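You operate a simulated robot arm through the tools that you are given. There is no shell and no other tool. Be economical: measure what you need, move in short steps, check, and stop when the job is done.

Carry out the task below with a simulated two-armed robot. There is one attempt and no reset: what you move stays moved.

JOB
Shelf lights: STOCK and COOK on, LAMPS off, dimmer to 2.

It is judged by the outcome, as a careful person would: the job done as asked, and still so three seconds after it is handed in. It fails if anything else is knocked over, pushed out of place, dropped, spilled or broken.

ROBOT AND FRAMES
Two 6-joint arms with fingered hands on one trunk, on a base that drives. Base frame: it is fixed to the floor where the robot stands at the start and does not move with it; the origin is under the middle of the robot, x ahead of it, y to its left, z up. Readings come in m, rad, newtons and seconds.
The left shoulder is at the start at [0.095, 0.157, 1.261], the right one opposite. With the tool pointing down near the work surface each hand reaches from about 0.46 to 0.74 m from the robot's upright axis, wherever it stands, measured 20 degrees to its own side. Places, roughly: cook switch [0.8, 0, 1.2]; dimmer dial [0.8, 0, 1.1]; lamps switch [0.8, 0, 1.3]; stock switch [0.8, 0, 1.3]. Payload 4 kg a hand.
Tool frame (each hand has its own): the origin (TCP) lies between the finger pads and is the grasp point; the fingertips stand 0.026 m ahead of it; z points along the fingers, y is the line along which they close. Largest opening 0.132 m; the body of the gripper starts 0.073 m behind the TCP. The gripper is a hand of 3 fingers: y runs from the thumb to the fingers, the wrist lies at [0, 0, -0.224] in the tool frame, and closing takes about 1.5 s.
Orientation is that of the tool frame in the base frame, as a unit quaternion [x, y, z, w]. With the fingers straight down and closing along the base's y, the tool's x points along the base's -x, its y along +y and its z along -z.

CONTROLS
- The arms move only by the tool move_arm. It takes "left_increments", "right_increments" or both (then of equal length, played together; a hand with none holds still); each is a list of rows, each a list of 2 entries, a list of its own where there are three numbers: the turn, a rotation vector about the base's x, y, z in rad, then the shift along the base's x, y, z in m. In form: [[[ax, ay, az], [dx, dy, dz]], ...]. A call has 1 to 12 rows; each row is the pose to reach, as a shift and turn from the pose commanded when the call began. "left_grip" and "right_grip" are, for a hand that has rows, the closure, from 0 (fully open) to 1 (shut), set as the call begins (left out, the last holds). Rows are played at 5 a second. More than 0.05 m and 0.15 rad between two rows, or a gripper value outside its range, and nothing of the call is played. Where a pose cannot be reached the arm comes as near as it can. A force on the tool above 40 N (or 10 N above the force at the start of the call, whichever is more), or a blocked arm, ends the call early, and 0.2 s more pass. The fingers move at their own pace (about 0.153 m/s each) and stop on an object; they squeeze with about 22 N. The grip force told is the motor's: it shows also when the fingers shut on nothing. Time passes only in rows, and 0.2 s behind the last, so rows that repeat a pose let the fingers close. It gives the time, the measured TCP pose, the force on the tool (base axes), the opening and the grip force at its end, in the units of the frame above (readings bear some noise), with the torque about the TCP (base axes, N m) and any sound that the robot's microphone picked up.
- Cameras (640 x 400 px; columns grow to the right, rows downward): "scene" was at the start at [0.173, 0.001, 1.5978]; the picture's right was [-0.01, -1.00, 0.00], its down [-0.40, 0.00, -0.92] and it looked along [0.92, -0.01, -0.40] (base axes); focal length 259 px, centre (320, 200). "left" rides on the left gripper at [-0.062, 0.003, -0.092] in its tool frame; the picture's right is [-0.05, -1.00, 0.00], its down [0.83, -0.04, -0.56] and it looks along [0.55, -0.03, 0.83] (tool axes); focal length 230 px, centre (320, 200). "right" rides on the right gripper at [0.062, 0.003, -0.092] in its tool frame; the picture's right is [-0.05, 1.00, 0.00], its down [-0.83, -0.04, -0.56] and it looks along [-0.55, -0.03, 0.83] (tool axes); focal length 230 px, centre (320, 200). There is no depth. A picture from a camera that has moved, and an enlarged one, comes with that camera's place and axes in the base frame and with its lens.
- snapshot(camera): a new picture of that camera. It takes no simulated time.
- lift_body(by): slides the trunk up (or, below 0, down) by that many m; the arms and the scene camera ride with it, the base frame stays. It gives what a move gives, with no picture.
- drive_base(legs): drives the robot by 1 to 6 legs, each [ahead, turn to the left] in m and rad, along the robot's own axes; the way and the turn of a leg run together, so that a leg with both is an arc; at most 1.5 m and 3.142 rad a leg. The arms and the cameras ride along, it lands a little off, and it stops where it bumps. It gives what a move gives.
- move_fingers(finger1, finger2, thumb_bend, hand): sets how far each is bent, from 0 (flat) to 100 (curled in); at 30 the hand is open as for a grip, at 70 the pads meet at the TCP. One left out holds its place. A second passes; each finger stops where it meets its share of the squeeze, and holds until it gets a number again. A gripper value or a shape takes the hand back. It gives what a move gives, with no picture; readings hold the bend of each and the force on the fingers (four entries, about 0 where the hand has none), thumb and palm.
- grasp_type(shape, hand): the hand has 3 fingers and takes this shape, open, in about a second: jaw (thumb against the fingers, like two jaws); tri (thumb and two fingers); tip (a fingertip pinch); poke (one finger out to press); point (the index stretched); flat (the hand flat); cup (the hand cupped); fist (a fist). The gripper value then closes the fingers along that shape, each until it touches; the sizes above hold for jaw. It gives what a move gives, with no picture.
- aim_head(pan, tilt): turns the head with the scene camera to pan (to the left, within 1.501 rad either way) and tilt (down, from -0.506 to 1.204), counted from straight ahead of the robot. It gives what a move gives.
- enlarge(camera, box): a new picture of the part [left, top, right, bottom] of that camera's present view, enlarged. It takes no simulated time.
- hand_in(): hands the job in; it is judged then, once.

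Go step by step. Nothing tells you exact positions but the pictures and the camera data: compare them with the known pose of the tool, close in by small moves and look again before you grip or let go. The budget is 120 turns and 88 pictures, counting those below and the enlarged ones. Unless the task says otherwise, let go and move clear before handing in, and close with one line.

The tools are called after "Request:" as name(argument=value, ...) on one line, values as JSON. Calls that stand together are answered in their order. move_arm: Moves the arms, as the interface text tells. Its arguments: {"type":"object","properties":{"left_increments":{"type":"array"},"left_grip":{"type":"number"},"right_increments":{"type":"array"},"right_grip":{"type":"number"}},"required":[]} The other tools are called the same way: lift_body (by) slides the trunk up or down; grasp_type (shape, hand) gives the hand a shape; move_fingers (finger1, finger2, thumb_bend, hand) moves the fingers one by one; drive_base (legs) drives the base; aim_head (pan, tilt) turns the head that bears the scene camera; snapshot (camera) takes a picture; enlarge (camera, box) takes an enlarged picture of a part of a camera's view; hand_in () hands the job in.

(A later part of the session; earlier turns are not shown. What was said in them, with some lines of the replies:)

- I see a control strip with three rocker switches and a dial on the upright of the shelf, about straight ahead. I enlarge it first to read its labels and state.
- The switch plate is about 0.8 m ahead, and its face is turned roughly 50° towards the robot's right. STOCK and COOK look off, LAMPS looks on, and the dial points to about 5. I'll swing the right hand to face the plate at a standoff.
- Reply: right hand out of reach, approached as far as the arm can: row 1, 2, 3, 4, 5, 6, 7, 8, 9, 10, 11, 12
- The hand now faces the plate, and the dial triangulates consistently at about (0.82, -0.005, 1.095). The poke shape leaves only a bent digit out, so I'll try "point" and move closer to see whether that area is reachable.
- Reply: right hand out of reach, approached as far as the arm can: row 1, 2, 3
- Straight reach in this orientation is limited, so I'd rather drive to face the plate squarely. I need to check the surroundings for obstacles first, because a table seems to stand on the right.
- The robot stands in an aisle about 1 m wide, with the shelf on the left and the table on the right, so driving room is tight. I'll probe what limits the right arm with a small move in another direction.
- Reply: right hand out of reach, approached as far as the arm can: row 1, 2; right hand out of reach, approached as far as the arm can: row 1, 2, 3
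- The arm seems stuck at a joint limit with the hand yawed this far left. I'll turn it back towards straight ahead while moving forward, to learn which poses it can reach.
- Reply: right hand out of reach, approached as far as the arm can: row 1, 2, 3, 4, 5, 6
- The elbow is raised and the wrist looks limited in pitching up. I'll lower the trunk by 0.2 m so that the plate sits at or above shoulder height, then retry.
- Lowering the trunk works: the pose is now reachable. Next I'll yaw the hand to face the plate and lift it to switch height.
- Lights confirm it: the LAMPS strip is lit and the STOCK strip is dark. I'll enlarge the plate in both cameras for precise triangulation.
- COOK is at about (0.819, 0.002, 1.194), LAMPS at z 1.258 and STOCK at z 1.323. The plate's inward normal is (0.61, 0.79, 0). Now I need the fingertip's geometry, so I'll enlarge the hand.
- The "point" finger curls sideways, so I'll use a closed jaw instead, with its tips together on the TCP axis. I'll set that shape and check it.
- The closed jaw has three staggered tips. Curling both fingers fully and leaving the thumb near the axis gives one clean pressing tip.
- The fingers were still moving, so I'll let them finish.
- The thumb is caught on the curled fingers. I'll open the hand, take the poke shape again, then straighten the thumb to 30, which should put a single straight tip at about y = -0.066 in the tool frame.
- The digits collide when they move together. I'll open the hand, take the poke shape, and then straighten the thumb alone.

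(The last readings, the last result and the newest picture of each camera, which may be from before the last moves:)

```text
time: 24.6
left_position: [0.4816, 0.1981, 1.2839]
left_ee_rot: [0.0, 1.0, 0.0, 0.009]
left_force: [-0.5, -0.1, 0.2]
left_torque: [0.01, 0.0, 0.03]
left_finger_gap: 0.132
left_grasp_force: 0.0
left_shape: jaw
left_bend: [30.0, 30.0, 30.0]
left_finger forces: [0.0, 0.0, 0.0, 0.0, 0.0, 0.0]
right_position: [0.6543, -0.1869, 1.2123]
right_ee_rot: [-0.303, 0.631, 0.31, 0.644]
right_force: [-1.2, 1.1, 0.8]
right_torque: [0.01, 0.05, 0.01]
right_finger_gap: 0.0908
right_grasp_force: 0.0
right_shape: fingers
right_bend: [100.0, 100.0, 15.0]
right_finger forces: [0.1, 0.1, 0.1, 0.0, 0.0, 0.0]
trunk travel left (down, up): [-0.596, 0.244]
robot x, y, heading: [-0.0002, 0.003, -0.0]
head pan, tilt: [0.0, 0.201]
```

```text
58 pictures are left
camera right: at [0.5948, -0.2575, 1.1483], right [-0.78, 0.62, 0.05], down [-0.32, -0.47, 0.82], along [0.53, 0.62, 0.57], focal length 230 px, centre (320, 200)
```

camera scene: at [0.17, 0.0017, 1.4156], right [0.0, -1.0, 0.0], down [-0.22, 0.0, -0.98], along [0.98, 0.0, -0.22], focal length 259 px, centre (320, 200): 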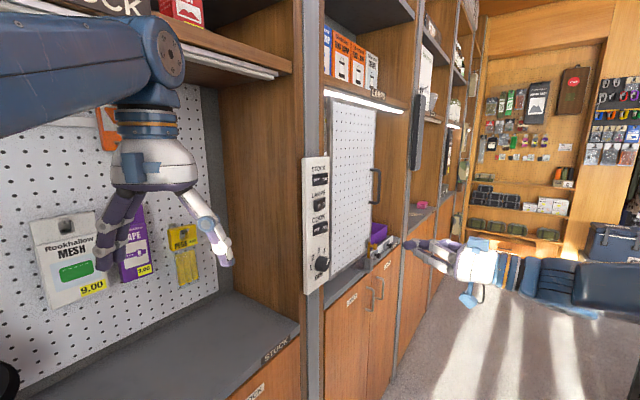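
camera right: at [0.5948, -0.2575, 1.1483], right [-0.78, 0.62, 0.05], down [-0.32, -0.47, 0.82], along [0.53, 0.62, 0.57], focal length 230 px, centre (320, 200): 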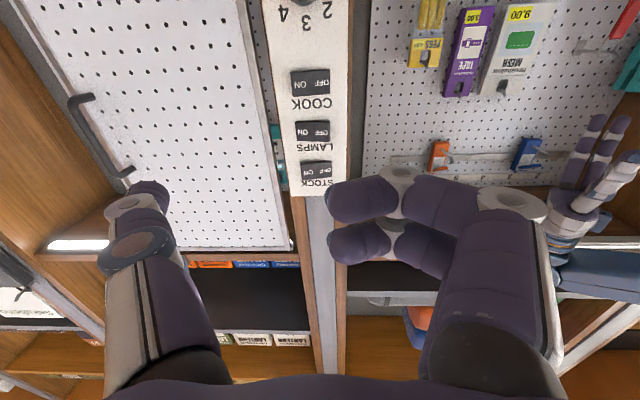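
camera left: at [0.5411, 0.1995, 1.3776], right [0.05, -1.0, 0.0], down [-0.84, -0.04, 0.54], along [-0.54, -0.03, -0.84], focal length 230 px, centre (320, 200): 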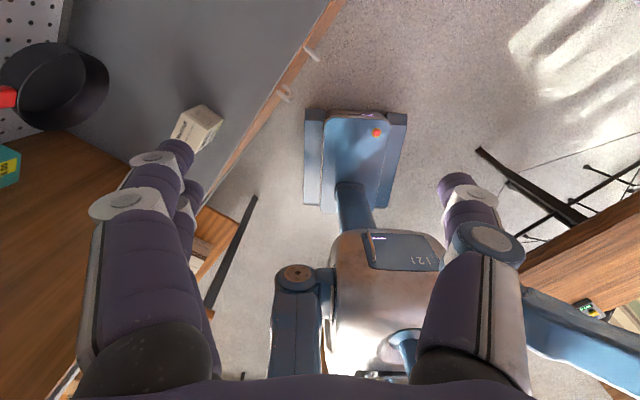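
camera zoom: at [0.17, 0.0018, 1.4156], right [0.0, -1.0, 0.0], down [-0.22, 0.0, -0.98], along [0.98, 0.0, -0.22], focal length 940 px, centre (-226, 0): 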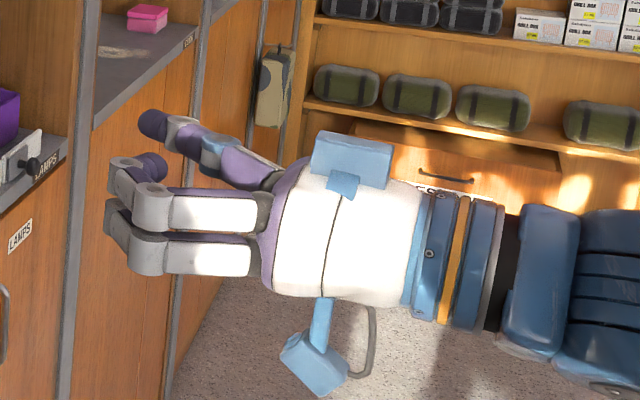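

The thumb is now a clean straight poker, with its tip at about (0.733, -0.235, 1.210). I'll bring it to roughly 3–4 cm in front of COOK's ON side.

Request:
move_arm(right_increments=[[[0, 0, 0.01], [0.015, 0.039, -0.003]], [[0, 0, 0.01], [0.03, 0.078, -0.006]], [[0, 0, 0.01], [0.045, 0.117, -0.01]], [[0, 0, 0.01], [0.06, 0.156, -0.013]], [[0, 0, 0.01], [0.073, 0.188, -0.016]]])

Request:
enlarge(camera="scene", box=[270, 120, 430, 280])

Request:
snapshot(camera="right")

```text
time: 25.8
left_position: [0.4816, 0.1981, 1.2835]
left_ee_rot: [0.0, 1.0, 0.0, 0.008]
left_force: [0.8, -0.1, 0.6]
left_torque: [0.02, 0.0, 0.02]
left_finger_gap: 0.1318
left_grasp_force: 0.0
left_shape: jaw
left_bend: [30.0, 30.0, 30.0]
left_finger forces: [0.0, 0.0, 0.0, 0.0, 0.0, 0.0]
right_position: [0.7302, 0.0024, 1.1992]
right_ee_rot: [-0.306, 0.63, 0.313, 0.641]
right_force: [0.3, 0.2, 0.3]
right_torque: [-0.02, -0.04, 0.0]
right_finger_gap: 0.0905
right_grasp_force: 0.0
right_shape: fingers
right_bend: [100.0, 100.0, 15.0]
right_finger forces: [0.0, 0.0, 0.0, 0.1, 0.0, 0.1]
trunk travel left (down, up): [-0.596, 0.244]
robot x, y, heading: [0.0017, 0.0031, 0.001]
head pan, tilt: [0.0, 0.201]
```

```text
2.50 times, centred on (350, 200) of scene
camera zoom: at [0.171, 0.0027, 1.4155], right [0.0, -1.0, 0.0], down [-0.22, 0.0, -0.98], along [0.98, 0.0, -0.22], focal length 646 px, centre (245, 200)
```

zoom: 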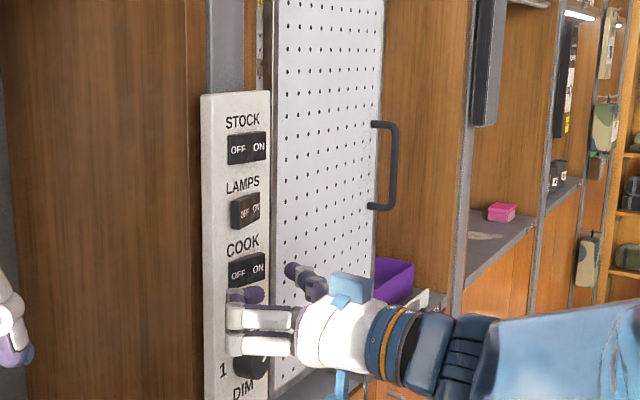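

```text
56 pictures are left
camera right: at [0.6709, -0.069, 1.1358], right [-0.79, 0.62, 0.05], down [-0.32, -0.48, 0.82], along [0.53, 0.63, 0.57], focal length 230 px, centre (320, 200)
```

right: 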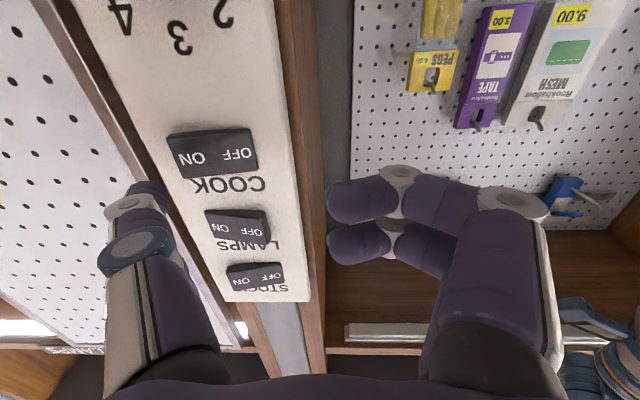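

The thumb tip lines up with COOK's ON side, about 3 cm away. I'll push along the plate normal in short steps.

Request:
move_arm(right_increments=[[[0, 0, 0], [0.009, 0.014, -0.003]], [[0, 0, 0], [0.014, 0.021, -0.003]], [[0, 0, 0], [0.018, 0.025, -0.003]], [[0, 0, 0], [0.02, 0.028, -0.003]], [[0, 0, 0], [0.022, 0.031, -0.003]]])

Request:
enlarge(camera="scene", box=[270, 120, 430, 280])

Request:
snapshot(camera="right")

```text
time: 27.0
left_position: [0.4804, 0.1968, 1.2849]
left_ee_rot: [0.001, 1.0, 0.0, 0.008]
left_force: [0.8, 0.2, -0.2]
left_torque: [-0.02, 0.0, 0.02]
left_finger_gap: 0.1321
left_grasp_force: 0.1
left_shape: jaw
left_bend: [30.0, 30.0, 30.0]
left_finger forces: [0.0, 0.0, 0.0, 0.0, 0.0, 0.1]
right_position: [0.7522, 0.0321, 1.1947]
right_ee_rot: [-0.305, 0.63, 0.312, 0.642]
right_force: [0.3, 1.1, -0.3]
right_torque: [-0.02, 0.04, -0.02]
right_finger_gap: 0.091
right_grasp_force: 0.1
right_shape: fingers
right_bend: [100.0, 100.0, 15.0]
right_finger forces: [0.0, 0.1, 0.1, 0.1, 0.0, 0.0]
trunk travel left (down, up): [-0.596, 0.244]
robot x, y, heading: [0.0017, 0.0005, 0.001]
head pan, tilt: [0.0, 0.201]
```

```text
2.50 times, centred on (350, 200) of scene
camera zoom: at [0.1701, 0.0019, 1.4156], right [0.0, -1.0, 0.0], down [-0.22, 0.0, -0.98], along [0.98, 0.0, -0.22], focal length 646 px, centre (245, 200)
```

zoom: 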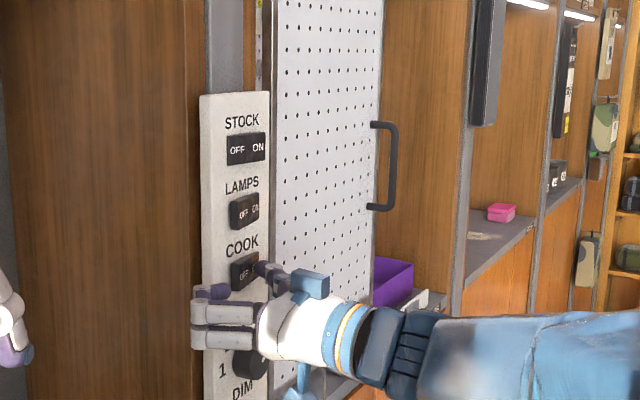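

```text
54 pictures are left
camera right: at [0.6932, -0.0396, 1.1309], right [-0.79, 0.62, 0.05], down [-0.32, -0.48, 0.82], along [0.53, 0.63, 0.57], focal length 230 px, centre (320, 200)
```

right: 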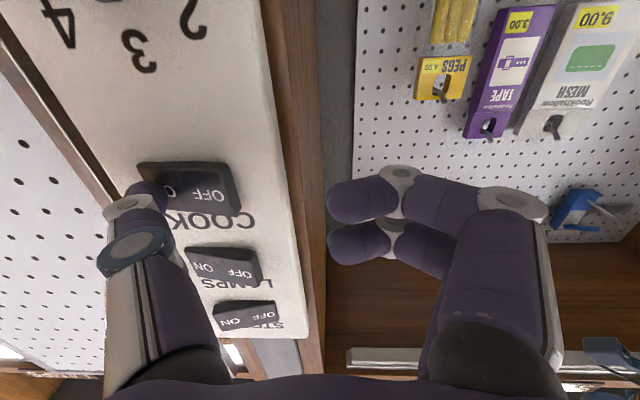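

COOK seems to have rocked over. I'll back off and move in front of STOCK's ON side (0.129 m higher), then check.

Request:
move_arm(right_increments=[[[0, 0, 0], [-0.012, -0.016, 0.0]], [[0, 0, 0], [-0.024, -0.032, 0.0]], [[0, 0, 0], [-0.024, -0.032, 0.04]], [[0, 0, 0], [-0.024, -0.032, 0.085]], [[0, 0, 0], [-0.023, -0.032, 0.129]]])

Request:
enlarge(camera="scene", box=[270, 120, 430, 280])

Request:
snapshot(camera="right")

```text
time: 28.2
left_position: [0.4804, 0.1972, 1.2843]
left_ee_rot: [0.0, 1.0, 0.0, 0.007]
left_force: [-0.1, 0.3, -0.2]
left_torque: [0.02, 0.02, -0.01]
left_finger_gap: 0.1319
left_grasp_force: 0.0
left_shape: jaw
left_bend: [30.0, 30.0, 30.0]
left_finger forces: [0.0, 0.0, 0.0, 0.0, 0.0, 0.1]
right_position: [0.7265, 0.0002, 1.3213]
right_ee_rot: [-0.305, 0.63, 0.312, 0.642]
right_force: [1.3, -0.2, -0.6]
right_torque: [0.02, 0.02, -0.01]
right_finger_gap: 0.0909
right_grasp_force: 0.1
right_shape: fingers
right_bend: [100.0, 100.0, 15.0]
right_finger forces: [0.1, 0.0, 0.0, 0.1, 0.0, 0.0]
trunk travel left (down, up): [-0.596, 0.244]
robot x, y, heading: [-0.0014, 0.0039, 0.002]
head pan, tilt: [0.0, 0.201]
```

```text
2.50 times, centred on (350, 200) of scene
camera zoom: at [0.1699, 0.002, 1.4156], right [0.0, -1.0, 0.0], down [-0.22, 0.0, -0.98], along [0.98, 0.0, -0.22], focal length 646 px, centre (245, 200)
```

zoom: 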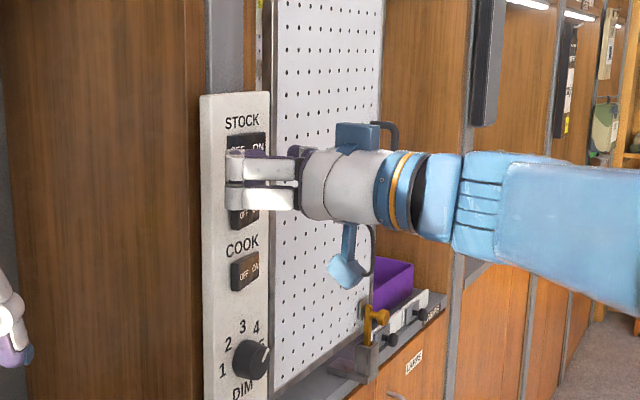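

```text
52 pictures are left
camera right: at [0.6682, -0.0703, 1.2584], right [-0.79, 0.62, 0.05], down [-0.32, -0.48, 0.82], along [0.53, 0.63, 0.57], focal length 230 px, centre (320, 200)
```

right: 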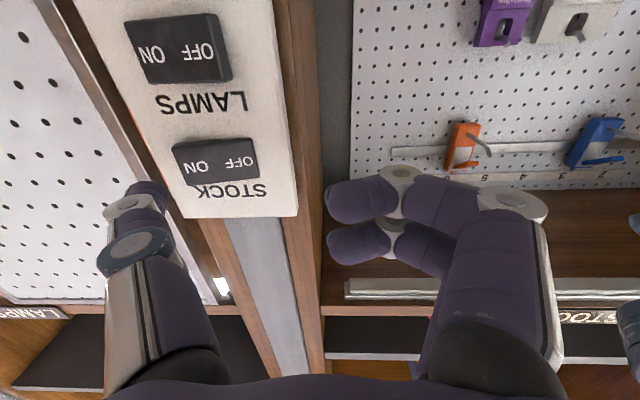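

COOK is now ON and another shelf strip is lit. The thumb is lined up with STOCK's ON side, so I'll push in the same way.

Request:
move_arm(right_increments=[[[0, 0, 0], [0.009, 0.012, 0.003]], [[0, 0, 0], [0.015, 0.02, 0.003]], [[0, 0, 0], [0.02, 0.026, 0.003]], [[0, 0, 0], [0.024, 0.032, 0.003]], [[0, 0, 0], [0.026, 0.034, 0.003]], [[0, 0, 0], [0.012, 0.016, 0.003]], [[0, 0, 0], [0.0, 0.0, 0.003]], [[0, 0, 0], [-0.012, -0.016, 0.003]]])

Request:
enlarge(camera="scene", box=[270, 120, 430, 280])

Request:
snapshot(camera="right")

```text
time: 30.0
left_position: [0.4804, 0.1963, 1.2838]
left_ee_rot: [-0.001, 1.0, 0.0, 0.008]
left_force: [-0.4, -0.1, 0.6]
left_torque: [-0.01, 0.02, -0.01]
left_finger_gap: 0.1318
left_grasp_force: 0.0
left_shape: jaw
left_bend: [30.0, 30.0, 30.0]
left_finger forces: [0.0, 0.0, 0.1, 0.0, 0.0, 0.0]
right_position: [0.7159, -0.0175, 1.3253]
right_ee_rot: [-0.306, 0.63, 0.313, 0.642]
right_force: [-0.3, 0.4, -0.3]
right_torque: [0.02, 0.01, 0.0]
right_finger_gap: 0.0908
right_grasp_force: 0.2
right_shape: fingers
right_bend: [100.0, 100.0, 15.0]
right_finger forces: [0.1, 0.0, 0.0, 0.0, 0.0, 0.0]
trunk travel left (down, up): [-0.596, 0.244]
robot x, y, heading: [0.0001, 0.0033, 0.003]
head pan, tilt: [0.0, 0.201]
```

```text
2.50 times, centred on (350, 200) of scene
camera zoom: at [0.1697, 0.0013, 1.4157], right [0.0, -1.0, 0.0], down [-0.22, 0.0, -0.98], along [0.98, 0.0, -0.22], focal length 646 px, centre (245, 200)
```

zoom: 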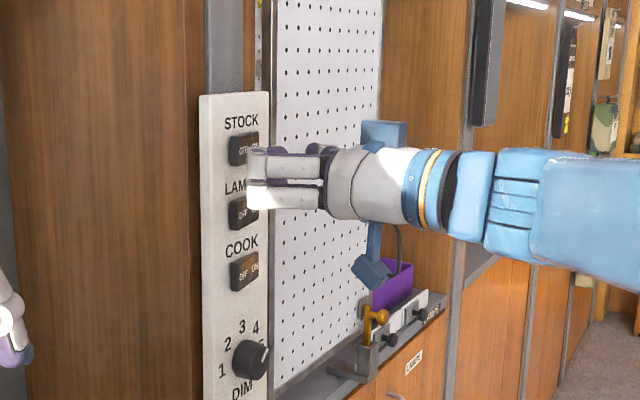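

```text
50 pictures are left
camera right: at [0.6563, -0.0882, 1.2621], right [-0.79, 0.62, 0.05], down [-0.32, -0.48, 0.82], along [0.53, 0.63, 0.57], focal length 230 px, centre (320, 200)
```

right: 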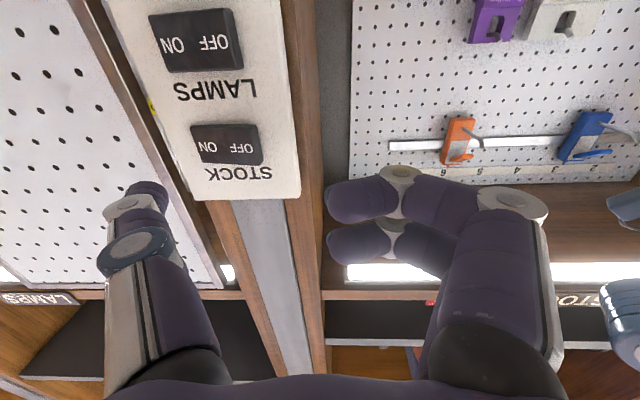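

STOCK is on and its strip is lit. Next is LAMPS' OFF side, so I'll shift 3.2 cm left along the plate and 6.7 cm down, then check alignment.

Request:
move_arm(right_increments=[[[0, 0, 0], [-0.012, 0.01, -0.033]], [[0, 0, 0], [-0.0254, 0.0195, -0.067]]])

Request:
snapshot(camera="right")

```text
time: 30.6
left_position: [0.48, 0.1982, 1.2844]
left_ee_rot: [-0.001, 1.0, 0.0, 0.008]
left_force: [0.7, 0.3, 0.0]
left_torque: [0.01, 0.01, -0.02]
left_finger_gap: 0.1316
left_grasp_force: 0.0
left_shape: jaw
left_bend: [30.0, 30.0, 30.0]
left_finger forces: [0.0, 0.0, 0.1, 0.0, 0.0, 0.0]
right_position: [0.6937, 0.0041, 1.258]
right_ee_rot: [-0.308, 0.628, 0.314, 0.642]
right_force: [0.8, 0.0, 0.0]
right_torque: [-0.03, -0.04, 0.01]
right_finger_gap: 0.0908
right_grasp_force: 0.2
right_shape: fingers
right_bend: [100.0, 100.0, 15.0]
right_finger forces: [0.0, 0.0, 0.0, 0.1, 0.1, 0.1]
trunk travel left (down, up): [-0.596, 0.244]
robot x, y, heading: [0.0037, 0.0022, 0.002]
head pan, tilt: [0.0, 0.201]
```

```text
49 pictures are left
camera right: at [0.6338, -0.067, 1.1956], right [-0.79, 0.61, 0.05], down [-0.32, -0.48, 0.82], along [0.53, 0.63, 0.57], focal length 230 px, centre (320, 200)
```

right: 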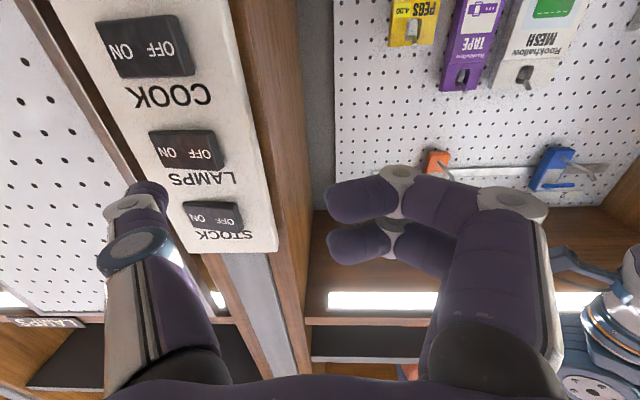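

Aligned with LAMPS' OFF side, so I'll push in and retract.

Request:
move_arm(right_increments=[[[0, 0, 0], [0.012, 0.016, 0.0]], [[0, 0, 0], [0.022, 0.029, 0.0]], [[0, 0, 0], [0.028, 0.037, 0.0]], [[0, 0, 0], [0.033, 0.043, 0.0]], [[0, 0, 0], [0.036, 0.048, 0.0]], [[0, 0, 0], [0.039, 0.051, 0.0]], [[0, 0, 0], [0.026, 0.034, 0.0]], [[0, 0, 0], [0.0, 0.0, 0.0]], [[0, 0, 0], [-0.02, -0.03, -0.0]], [[0, 0, 0], [-0.04, -0.06, 0.0]]])

Request:
enlarge(camera="scene", box=[270, 120, 430, 280])

Request:
snapshot(camera="right")

```text
time: 32.8
left_position: [0.4788, 0.1957, 1.2847]
left_ee_rot: [0.0, 1.0, 0.002, 0.008]
left_force: [-0.6, -0.9, -0.5]
left_torque: [-0.01, 0.03, -0.01]
left_finger_gap: 0.1317
left_grasp_force: 0.1
left_shape: jaw
left_bend: [30.0, 30.0, 30.0]
left_finger forces: [0.0, 0.1, 0.0, 0.0, 0.0, 0.0]
right_position: [0.6497, -0.0582, 1.2601]
right_ee_rot: [-0.306, 0.629, 0.313, 0.642]
right_force: [0.3, 0.1, 1.1]
right_torque: [0.0, 0.01, 0.03]
right_finger_gap: 0.091
right_grasp_force: 0.0
right_shape: fingers
right_bend: [100.0, 100.0, 15.0]
right_finger forces: [0.1, 0.0, 0.0, 0.1, 0.0, 0.0]
trunk travel left (down, up): [-0.596, 0.244]
robot x, y, heading: [0.0021, 0.0021, -0.0]
head pan, tilt: [0.0, 0.201]
```

```text
2.50 times, centred on (350, 200) of scene
camera zoom: at [0.1691, 0.0, 1.4158], right [0.0, -1.0, 0.0], down [-0.22, 0.0, -0.98], along [0.98, 0.0, -0.22], focal length 646 px, centre (245, 200)
```

zoom: 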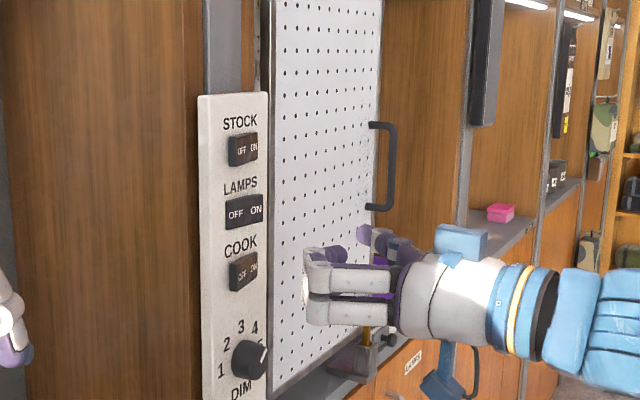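

```text
47 pictures are left
camera right: at [0.5906, -0.1298, 1.1974], right [-0.79, 0.61, 0.05], down [-0.32, -0.48, 0.82], along [0.53, 0.63, 0.57], focal length 230 px, centre (320, 200)
```

right: 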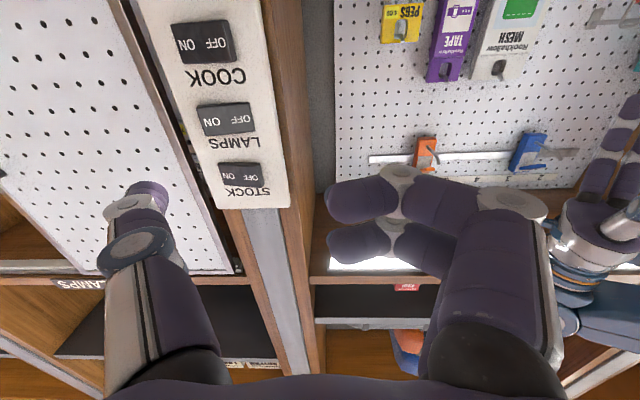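

All three switches are set, and the LAMPS strip is now dark. For the dial, I'll open the hand and place it about 15 cm in front of the knob to look.

Request:
move_arm(right_increments=[[[0, 0, 0], [0.02, -0.013, -0.04]], [[0, 0, 0], [0.04, -0.026, -0.08]], [[0, 0, 0], [0.063, -0.039, -0.12]], [[0, 0, 0], [0.086, -0.052, -0.165]]])

Request:
grasp_type(hand="right", shape="jaw")

Request:
snapshot(camera="right")

Request:
enlarge(camera="scene", box=[270, 180, 400, 290])

```text
refused: row 4 steps farther than a row can; nothing moved
```

```text
time: 33.7
left_position: [0.4816, 0.1977, 1.2838]
left_ee_rot: [0.001, 1.0, 0.0, 0.008]
left_force: [-0.3, -0.2, 0.2]
left_torque: [0.0, -0.02, 0.0]
left_finger_gap: 0.1316
left_grasp_force: 0.2
left_shape: jaw
left_bend: [30.0, 30.0, 30.0]
left_finger forces: [0.1, 0.1, 0.1, 0.0, 0.0, 0.1]
right_position: [0.6515, -0.0556, 1.2601]
right_ee_rot: [-0.306, 0.63, 0.313, 0.642]
right_force: [-0.3, 0.1, -0.3]
right_torque: [-0.01, 0.01, 0.04]
right_finger_gap: 0.1318
right_grasp_force: 0.0
right_shape: jaw
right_bend: [30.0, 30.0, 30.0]
right_finger forces: [0.0, 0.1, 0.0, 0.0, 0.0, 0.0]
trunk travel left (down, up): [-0.596, 0.244]
robot x, y, heading: [0.004, 0.002, -0.003]
head pan, tilt: [0.0, 0.201]
```

```text
46 pictures are left
camera right: at [0.592, -0.1275, 1.1971], right [-0.79, 0.61, 0.05], down [-0.32, -0.48, 0.82], along [0.53, 0.63, 0.57], focal length 230 px, centre (320, 200)
```

right: 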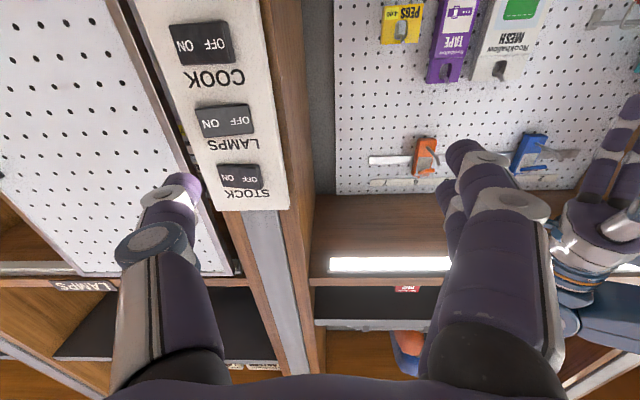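

```text
3.64 times, centred on (335, 235) of scene
camera zoom: at [0.1702, 0.0019, 1.4156], right [0.0, -1.0, 0.0], down [-0.22, 0.0, -0.98], along [0.98, 0.0, -0.22], focal length 940 px, centre (266, 73)
```

zoom: 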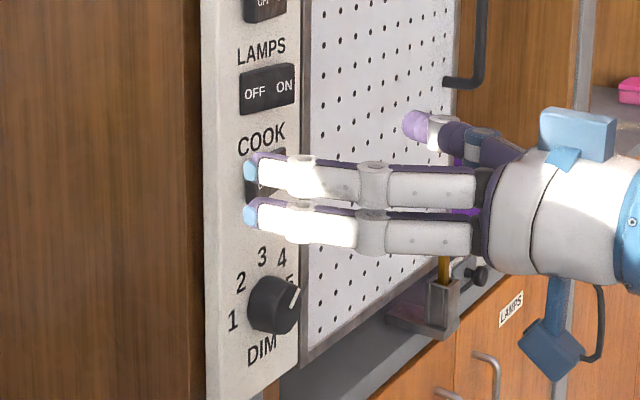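

The move was refused for step size; only the hand opened. The numbers 1–5 sweep clockwise from left to right, and the pointer is near 5. I'll redo the move with smaller steps.

Request:
move_arm(right_increments=[[[0, 0, 0], [0.017, -0.011, -0.033]], [[0, 0, 0], [0.034, -0.022, -0.066]], [[0, 0, 0], [0.052, -0.032, -0.099]], [[0, 0, 0], [0.069, -0.043, -0.132]], [[0, 0, 0], [0.086, -0.054, -0.165]]])

Request:
snapshot(camera="right")

Request:
enlarge(camera="scene", box=[270, 190, 400, 290])

```text
time: 34.9
left_position: [0.4826, 0.1965, 1.2846]
left_ee_rot: [0.0, 1.0, -0.001, 0.007]
left_force: [0.5, 0.0, -0.1]
left_torque: [0.01, 0.01, 0.04]
left_finger_gap: 0.1318
left_grasp_force: 0.0
left_shape: jaw
left_bend: [30.0, 30.0, 30.0]
left_finger forces: [0.0, 0.0, 0.0, 0.0, 0.0, 0.0]
right_position: [0.7381, -0.1085, 1.0916]
right_ee_rot: [-0.306, 0.63, 0.314, 0.641]
right_force: [0.5, -0.5, -0.4]
right_torque: [0.0, -0.03, 0.01]
right_finger_gap: 0.1321
right_grasp_force: 0.0
right_shape: jaw
right_bend: [30.0, 30.0, 30.0]
right_finger forces: [0.0, 0.1, 0.0, 0.1, 0.0, 0.1]
trunk travel left (down, up): [-0.596, 0.244]
robot x, y, heading: [-0.0026, 0.0031, 0.001]
head pan, tilt: [0.0, 0.201]
```

```text
44 pictures are left
camera right: at [0.6782, -0.1793, 1.0278], right [-0.79, 0.61, 0.05], down [-0.32, -0.48, 0.82], along [0.53, 0.63, 0.57], focal length 230 px, centre (320, 200)
```

right: 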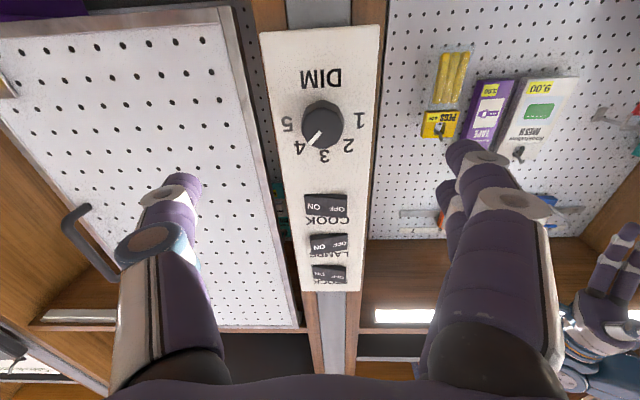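

```text
4.00 times, centred on (335, 240) of scene
camera zoom: at [0.1717, 0.0011, 1.4154], right [0.0, -1.0, 0.0], down [-0.22, 0.0, -0.98], along [0.98, 0.0, -0.22], focal length 1034 px, centre (260, 40)
```

zoom: 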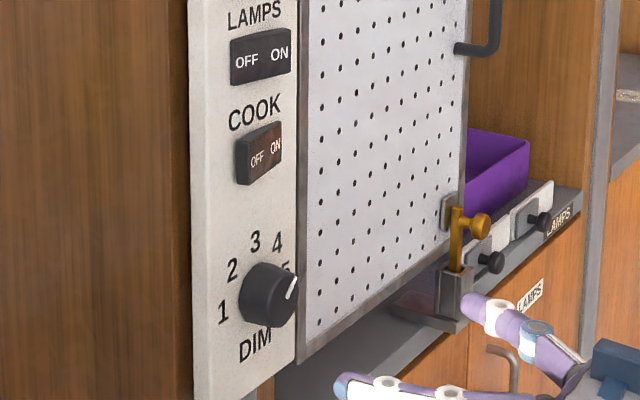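

Request:
enlarge(camera="right", box=[250, 30, 400, 190])

```text
2.50 times, centred on (325, 110) of right
camera zoom: at [0.6782, -0.1793, 1.0278], right [-0.79, 0.61, 0.05], down [-0.32, -0.48, 0.82], along [0.53, 0.63, 0.57], focal length 575 px, centre (308, 425)
```

zoom: 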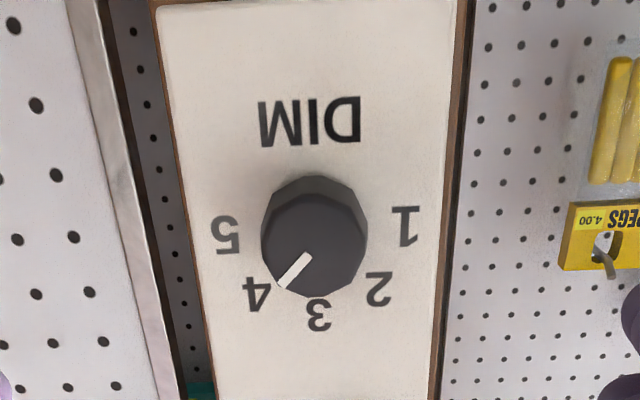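

From the close view the steps are 45° each (1 at left, 3 at top, 5 at right), and the pointer is actually at 4. I need 90° counter-clockwise to reach 2. I'll pre-roll the hand 45° clockwise at standoff so the turn stays centred.

Request:
move_arm(right_increments=[[[0.08, 0.104, 0], [0, 0, 0.001]], [[0.159, 0.208, 0], [0, 0, 0.002]], [[0.239, 0.312, 0], [0, 0, 0.003]], [[0.318, 0.415, 0], [0, 0, 0.004]], [[0.398, 0.519, 0], [0, 0, 0.0045]], [[0.477, 0.623, 0], [-0.001, 0.001, 0.0045]], [[0.477, 0.623, 0], [-0.001, 0.001, 0.0045]]])

Request:
snapshot(camera="right")

Request:
snapshot(camera="scene")

```text
time: 36.5
left_position: [0.4797, 0.1964, 1.2844]
left_ee_rot: [0.0, 1.0, 0.0, 0.009]
left_force: [-0.4, -0.1, 0.2]
left_torque: [0.0, 0.0, -0.02]
left_finger_gap: 0.1319
left_grasp_force: 0.0
left_shape: jaw
left_bend: [30.0, 30.0, 30.0]
left_finger forces: [0.0, 0.0, 0.1, 0.0, 0.0, 0.0]
right_position: [0.7345, -0.1077, 1.098]
right_ee_rot: [-0.039, 0.704, 0.529, 0.473]
right_force: [0.1, 0.1, 0.1]
right_torque: [0.01, -0.05, 0.02]
right_finger_gap: 0.1318
right_grasp_force: 0.1
right_shape: jaw
right_bend: [30.0, 30.0, 30.0]
right_finger forces: [0.0, 0.0, 0.0, 0.0, 0.1, 0.1]
trunk travel left (down, up): [-0.596, 0.244]
robot x, y, heading: [0.0044, 0.0061, -0.003]
head pan, tilt: [0.0, 0.201]
```

```text
41 pictures are left
camera right: at [0.6408, -0.1533, 1.0571], right [-0.52, 0.41, 0.74], down [0.14, -0.82, 0.55], along [0.84, 0.39, 0.38], focal length 230 px, centre (320, 200)
```

right: 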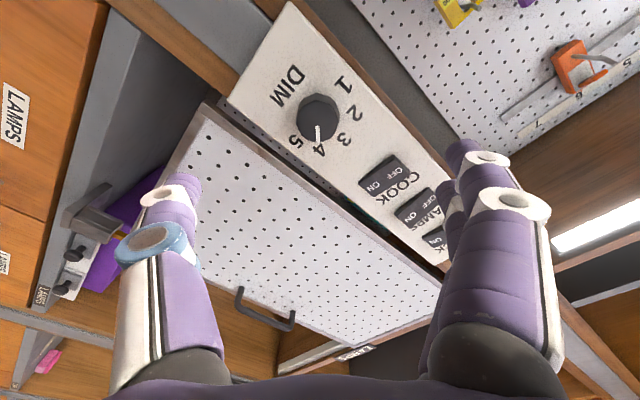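

```text
40 pictures are left
camera scene: at [0.1702, 0.0018, 1.4156], right [0.0, -1.0, 0.0], down [-0.22, 0.0, -0.98], along [0.98, 0.0, -0.22], focal length 259 px, centre (320, 200)
```

scene: 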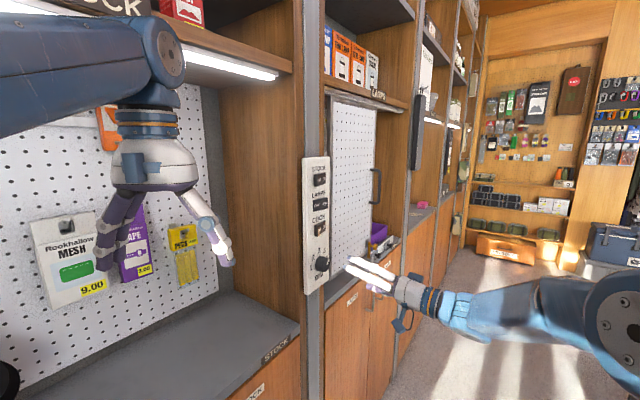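

The hand is well centred on the knob axis. I'll partly close it and advance about 10 cm along the normal, then look.

Request:
move_arm(right_grip=0.35, right_increments=[[[0, 0, 0], [0.001, -0.001, -0.002]], [[0, 0, 0], [0.018, 0.022, -0.002]], [[0, 0, 0], [0.036, 0.045, -0.002]], [[0, 0, 0], [0.05, 0.063, -0.002]], [[0, 0, 0], [0.058, 0.073, -0.002]]])

Request:
snapshot(camera="right")

Request:
enlarge(camera="scene", box=[270, 190, 400, 290])

```text
time: 37.7
left_position: [0.4806, 0.198, 1.2846]
left_ee_rot: [-0.001, 1.0, 0.001, 0.008]
left_force: [-0.2, -0.3, 0.3]
left_torque: [0.01, -0.01, 0.02]
left_finger_gap: 0.132
left_grasp_force: 0.1
left_shape: jaw
left_bend: [30.0, 30.0, 30.0]
left_finger forces: [0.0, 0.1, 0.1, 0.0, 0.0, 0.0]
right_position: [0.7949, -0.0357, 1.0969]
right_ee_rot: [-0.038, 0.704, 0.528, 0.473]
right_force: [-0.4, 0.2, 0.1]
right_torque: [-0.02, -0.01, -0.05]
right_finger_gap: 0.0861
right_grasp_force: 0.0
right_shape: jaw
right_bend: [70.0, 70.0, 67.0]
right_finger forces: [0.0, 0.0, 0.0, 0.0, 0.0, 0.0]
trunk travel left (down, up): [-0.596, 0.244]
robot x, y, heading: [0.003, 0.0016, 0.003]
head pan, tilt: [0.0, 0.201]
```

```text
39 pictures are left
camera right: at [0.7011, -0.0804, 1.0544], right [-0.52, 0.42, 0.74], down [0.13, -0.82, 0.55], along [0.84, 0.39, 0.38], focal length 230 px, centre (320, 200)
```

right: 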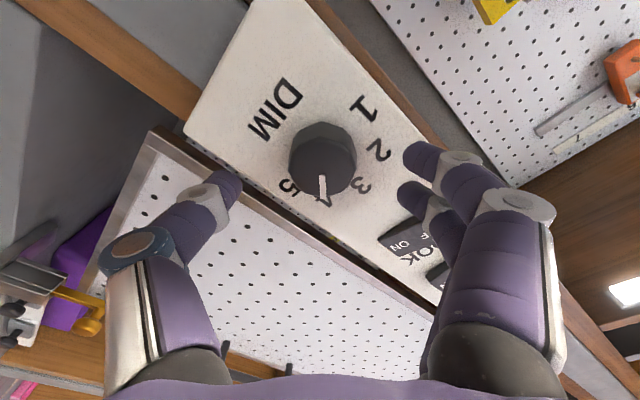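

```text
4.00 times, centred on (335, 240) of scene
camera zoom: at [0.1705, 0.0023, 1.4156], right [0.0, -1.0, 0.0], down [-0.22, 0.0, -0.98], along [0.98, 0.0, -0.22], focal length 1034 px, centre (260, 40)
```

zoom: 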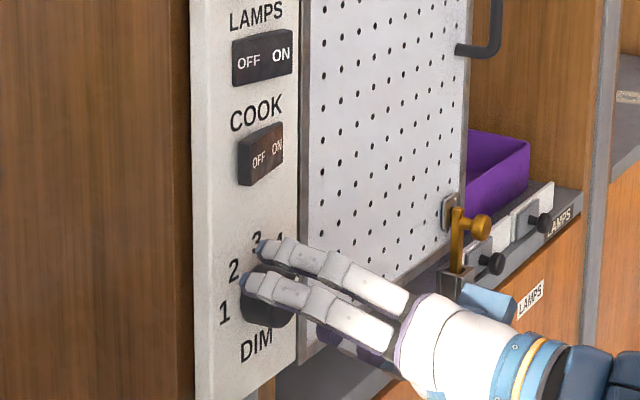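

Fingertips straddle the knob, about 2.8 cm short of the plate. I'll advance 1.7 cm and close on it.

Request:
move_arm(right_increments=[[[0, 0, 0], [0.005, 0.007, 0]], [[0, 0, 0], [0.0105, 0.0135, 0]]])

Request:
move_arm(right_grip=1.0, right_increments=[[[0, 0, 0], [0, 0, 0]], [[0, 0, 0], [0, 0, 0]], [[0, 0, 0], [0, 0, 0]], [[0, 0, 0], [0, 0, 0]], [[0, 0, 0], [0, 0, 0]], [[0, 0, 0], [0, 0, 0]]])

Request:
snapshot(camera="right")

```text
time: 38.3
left_position: [0.4807, 0.1972, 1.2842]
left_ee_rot: [0.0, 1.0, 0.0, 0.008]
left_force: [0.1, -0.3, -0.4]
left_torque: [-0.03, 0.01, -0.02]
left_finger_gap: 0.132
left_grasp_force: 0.0
left_shape: jaw
left_bend: [30.0, 30.0, 30.0]
left_finger forces: [0.0, 0.0, 0.0, 0.0, 0.0, 0.1]
right_position: [0.8045, -0.0221, 1.0971]
right_ee_rot: [-0.039, 0.704, 0.528, 0.473]
right_force: [0.3, 0.0, 0.7]
right_torque: [0.0, -0.04, -0.03]
right_finger_gap: 0.0861
right_grasp_force: 0.0
right_shape: jaw
right_bend: [70.0, 70.0, 67.0]
right_finger forces: [0.1, 0.0, 0.1, 0.1, 0.1, 0.1]
trunk travel left (down, up): [-0.596, 0.244]
robot x, y, heading: [0.0003, 0.0019, -0.002]
head pan, tilt: [0.0, 0.201]
```

```text
time: 39.7
left_position: [0.4813, 0.1958, 1.2841]
left_ee_rot: [-0.001, 1.0, 0.0, 0.008]
left_force: [0.5, -0.2, 0.1]
left_torque: [-0.03, -0.02, -0.03]
left_finger_gap: 0.1322
left_grasp_force: 0.0
left_shape: jaw
left_bend: [30.0, 30.0, 30.0]
left_finger forces: [0.0, 0.1, 0.0, 0.0, 0.1, 0.1]
right_position: [0.8051, -0.0228, 1.096]
right_ee_rot: [-0.039, 0.704, 0.528, 0.473]
right_force: [2.4, -0.1, 1.5]
right_torque: [0.04, -0.01, -0.03]
right_finger_gap: 0.03
right_grasp_force: 22.1
right_shape: jaw
right_bend: [73.0, 73.0, 70.0]
right_finger forces: [10.2, 9.8, 0.0, 0.1, 19.2, 0.1]
trunk travel left (down, up): [-0.596, 0.244]
robot x, y, heading: [0.0009, 0.0004, -0.0]
head pan, tilt: [0.0, 0.201]
```

```text
37 pictures are left
camera right: at [0.7108, -0.0679, 1.0549], right [-0.52, 0.42, 0.74], down [0.13, -0.82, 0.55], along [0.84, 0.39, 0.38], focal length 230 px, centre (320, 200)
```

right: 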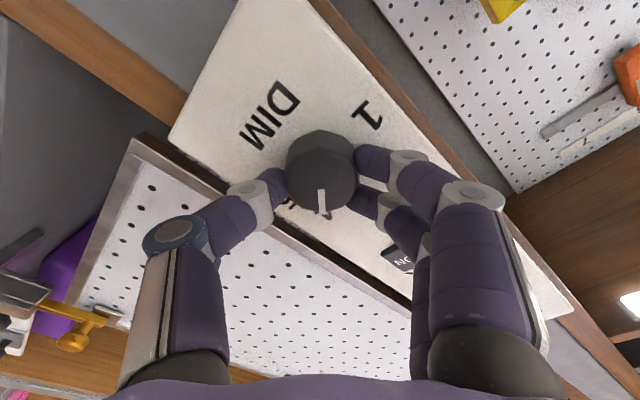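

The knob is firmly held, with balanced forces. I'll turn it 90° counter-clockwise.

Request:
move_arm(right_increments=[[[-0.08, -0.104, 0], [0, 0, 0]], [[-0.159, -0.208, 0], [0, 0, 0]], [[-0.239, -0.312, 0], [0, 0, 0]], [[-0.318, -0.415, 0], [0, 0, 0]], [[-0.398, -0.519, 0], [0, 0, 0]], [[-0.477, -0.623, 0], [0, 0, 0]], [[-0.557, -0.727, 0], [0, 0, 0]], [[-0.637, -0.831, 0], [0, 0, 0]], [[-0.716, -0.935, 0], [0, 0, 0]], [[-0.796, -1.039, 0], [0, 0, 0]], [[-0.875, -1.143, 0], [0, 0, 0]], [[-0.955, -1.247, 0], [0, 0, 0]]])

Request:
snapshot(camera="right")

Request:
enlarge(camera="scene", box=[270, 190, 400, 290])

```text
time: 42.3
left_position: [0.4769, 0.1978, 1.2856]
left_ee_rot: [-0.001, 1.0, -0.001, 0.009]
left_force: [0.0, 0.0, 0.0]
left_torque: [-0.03, 0.0, 0.0]
left_finger_gap: 0.1319
left_grasp_force: 0.1
left_shape: jaw
left_bend: [30.0, 30.0, 30.0]
left_finger forces: [0.0, 0.0, 0.0, 0.1, 0.1, 0.1]
right_position: [0.8019, -0.0215, 1.0994]
right_ee_rot: [-0.529, 0.457, 0.047, 0.713]
right_force: [-13.0, 6.3, 0.5]
right_torque: [-0.01, 0.05, 0.43]
right_finger_gap: 0.0299
right_grasp_force: 21.8
right_shape: jaw
right_bend: [73.0, 73.0, 70.0]
right_finger forces: [12.9, 16.7, 0.1, 0.1, 17.0, 0.0]
trunk travel left (down, up): [-0.596, 0.244]
robot x, y, heading: [0.0, 0.002, 0.004]
head pan, tilt: [0.0, 0.201]
```

```text
36 pictures are left
camera right: at [0.7799, -0.1208, 1.0515], right [-0.58, 0.46, -0.67], down [-0.79, -0.12, 0.6], along [0.2, 0.88, 0.43], focal length 230 px, centre (320, 200)
```

right: 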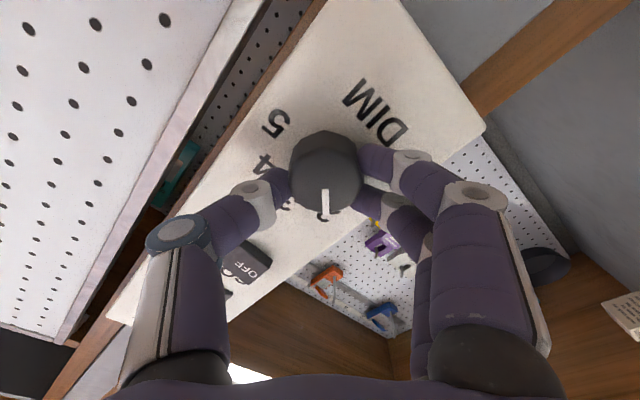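

```text
4.00 times, centred on (335, 240) of scene
camera zoom: at [0.1667, 0.0038, 1.416], right [0.0, -1.0, 0.0], down [-0.22, 0.0, -0.98], along [0.98, 0.0, -0.22], focal length 1034 px, centre (260, 40)
```

zoom: 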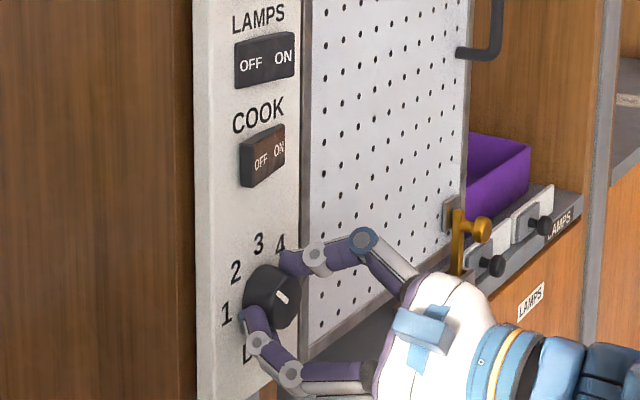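

The knob turned with the hand and the pointer now looks towards 2. I'll release and back off to check.

Request:
move_arm(right_grip=0.3, right_increments=[[[0, 0, 0], [0, 0, 0]], [[0, 0, 0], [0, 0, 0]], [[0, 0, 0], [0, 0, 0]], [[0, 0, 0], [-0.012, -0.016, 0]], [[0, 0, 0], [-0.03, -0.04, 0]], [[0, 0, 0], [-0.052, -0.068, 0]], [[0, 0, 0], [-0.073, -0.095, 0]]])

Request:
snapshot(camera="right")

Request:
enlarge(camera="scene", box=[280, 145, 380, 295])

```text
time: 43.9
left_position: [0.4808, 0.1963, 1.2857]
left_ee_rot: [-0.001, 1.0, 0.001, 0.008]
left_force: [0.4, -0.7, -0.1]
left_torque: [-0.02, -0.02, 0.02]
left_finger_gap: 0.132
left_grasp_force: 0.1
left_shape: jaw
left_bend: [30.0, 30.0, 30.0]
left_finger forces: [0.0, 0.1, 0.0, 0.1, 0.0, 0.1]
right_position: [0.7298, -0.1189, 1.0958]
right_ee_rot: [-0.528, 0.459, 0.05, 0.713]
right_force: [0.0, 0.2, -0.5]
right_torque: [0.02, -0.02, -0.01]
right_finger_gap: 0.092
right_grasp_force: 0.1
right_shape: jaw
right_bend: [68.0, 68.0, 64.0]
right_finger forces: [0.1, 0.1, 0.1, 0.0, 0.0, 0.0]
trunk travel left (down, up): [-0.596, 0.244]
robot x, y, heading: [0.0009, 0.0024, 0.002]
head pan, tilt: [0.0, 0.201]
```

```text
34 pictures are left
camera right: at [0.7066, -0.2187, 1.0485], right [-0.58, 0.46, -0.67], down [-0.79, -0.12, 0.61], along [0.2, 0.88, 0.43], focal length 230 px, centre (320, 200)
```

right: 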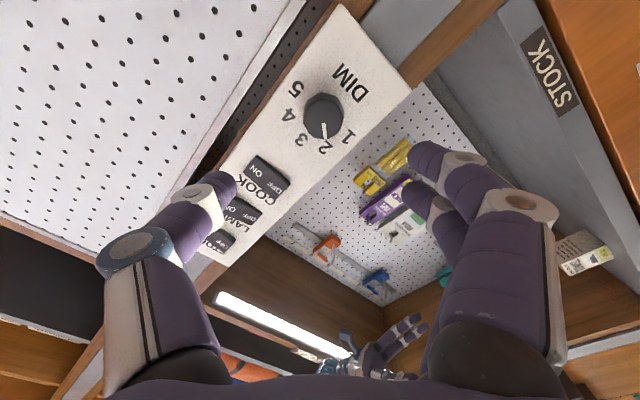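

```text
2.67 times, centred on (330, 220) of scene
camera zoom: at [0.1691, 0.0006, 1.4158], right [0.0, -1.0, 0.0], down [-0.22, 0.0, -0.98], along [0.98, 0.0, -0.22], focal length 690 px, centre (293, 147)
```

zoom: 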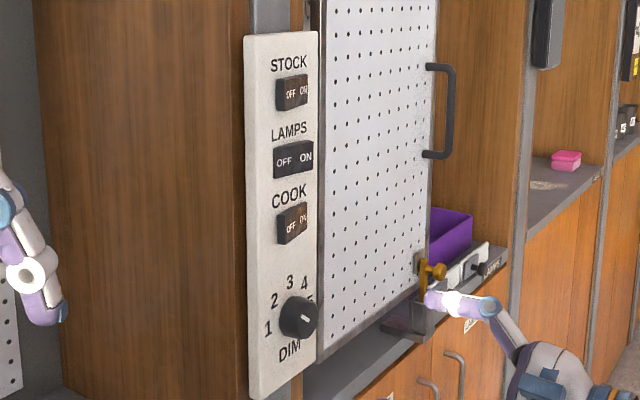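

Request:
enlarge(camera="right", box=[260, 50, 400, 180])

Request:
snapshot(camera="scene")

```text
3.08 times, centred on (330, 115) of right
camera zoom: at [0.7066, -0.2187, 1.0485], right [-0.58, 0.46, -0.67], down [-0.79, -0.12, 0.61], along [0.2, 0.88, 0.43], focal length 708 px, centre (289, 462)
```

zoom: 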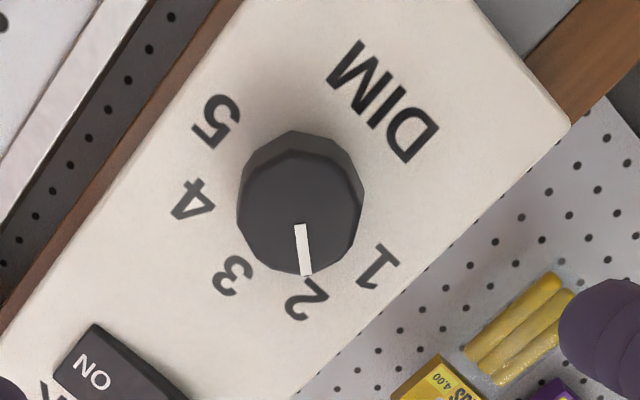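

```text
31 pictures are left
camera scene: at [0.1691, 0.0006, 1.4158], right [0.0, -1.0, 0.0], down [-0.22, 0.0, -0.98], along [0.98, 0.0, -0.22], focal length 259 px, centre (320, 200)
```

scene: 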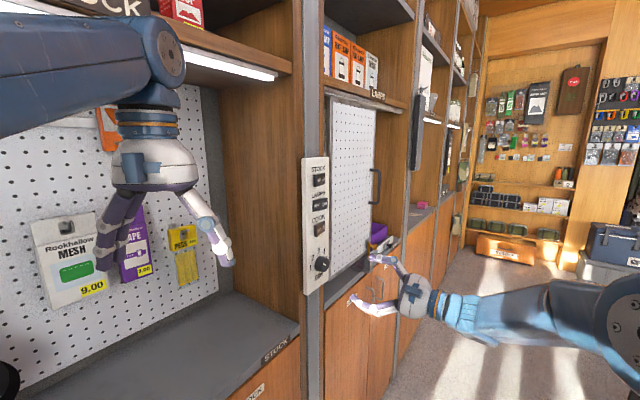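

The pointer is squarely on 2. STOCK and COOK are on, LAMPS is off, and both hands are clear, so I'm handing in.

Request:
hand_in()

```text
The job is handed in.
```

The shelf lights are set as asked: STOCK and COOK are on, LAMPS is off, the dimmer is at 2, and nothing else was knocked or moved.
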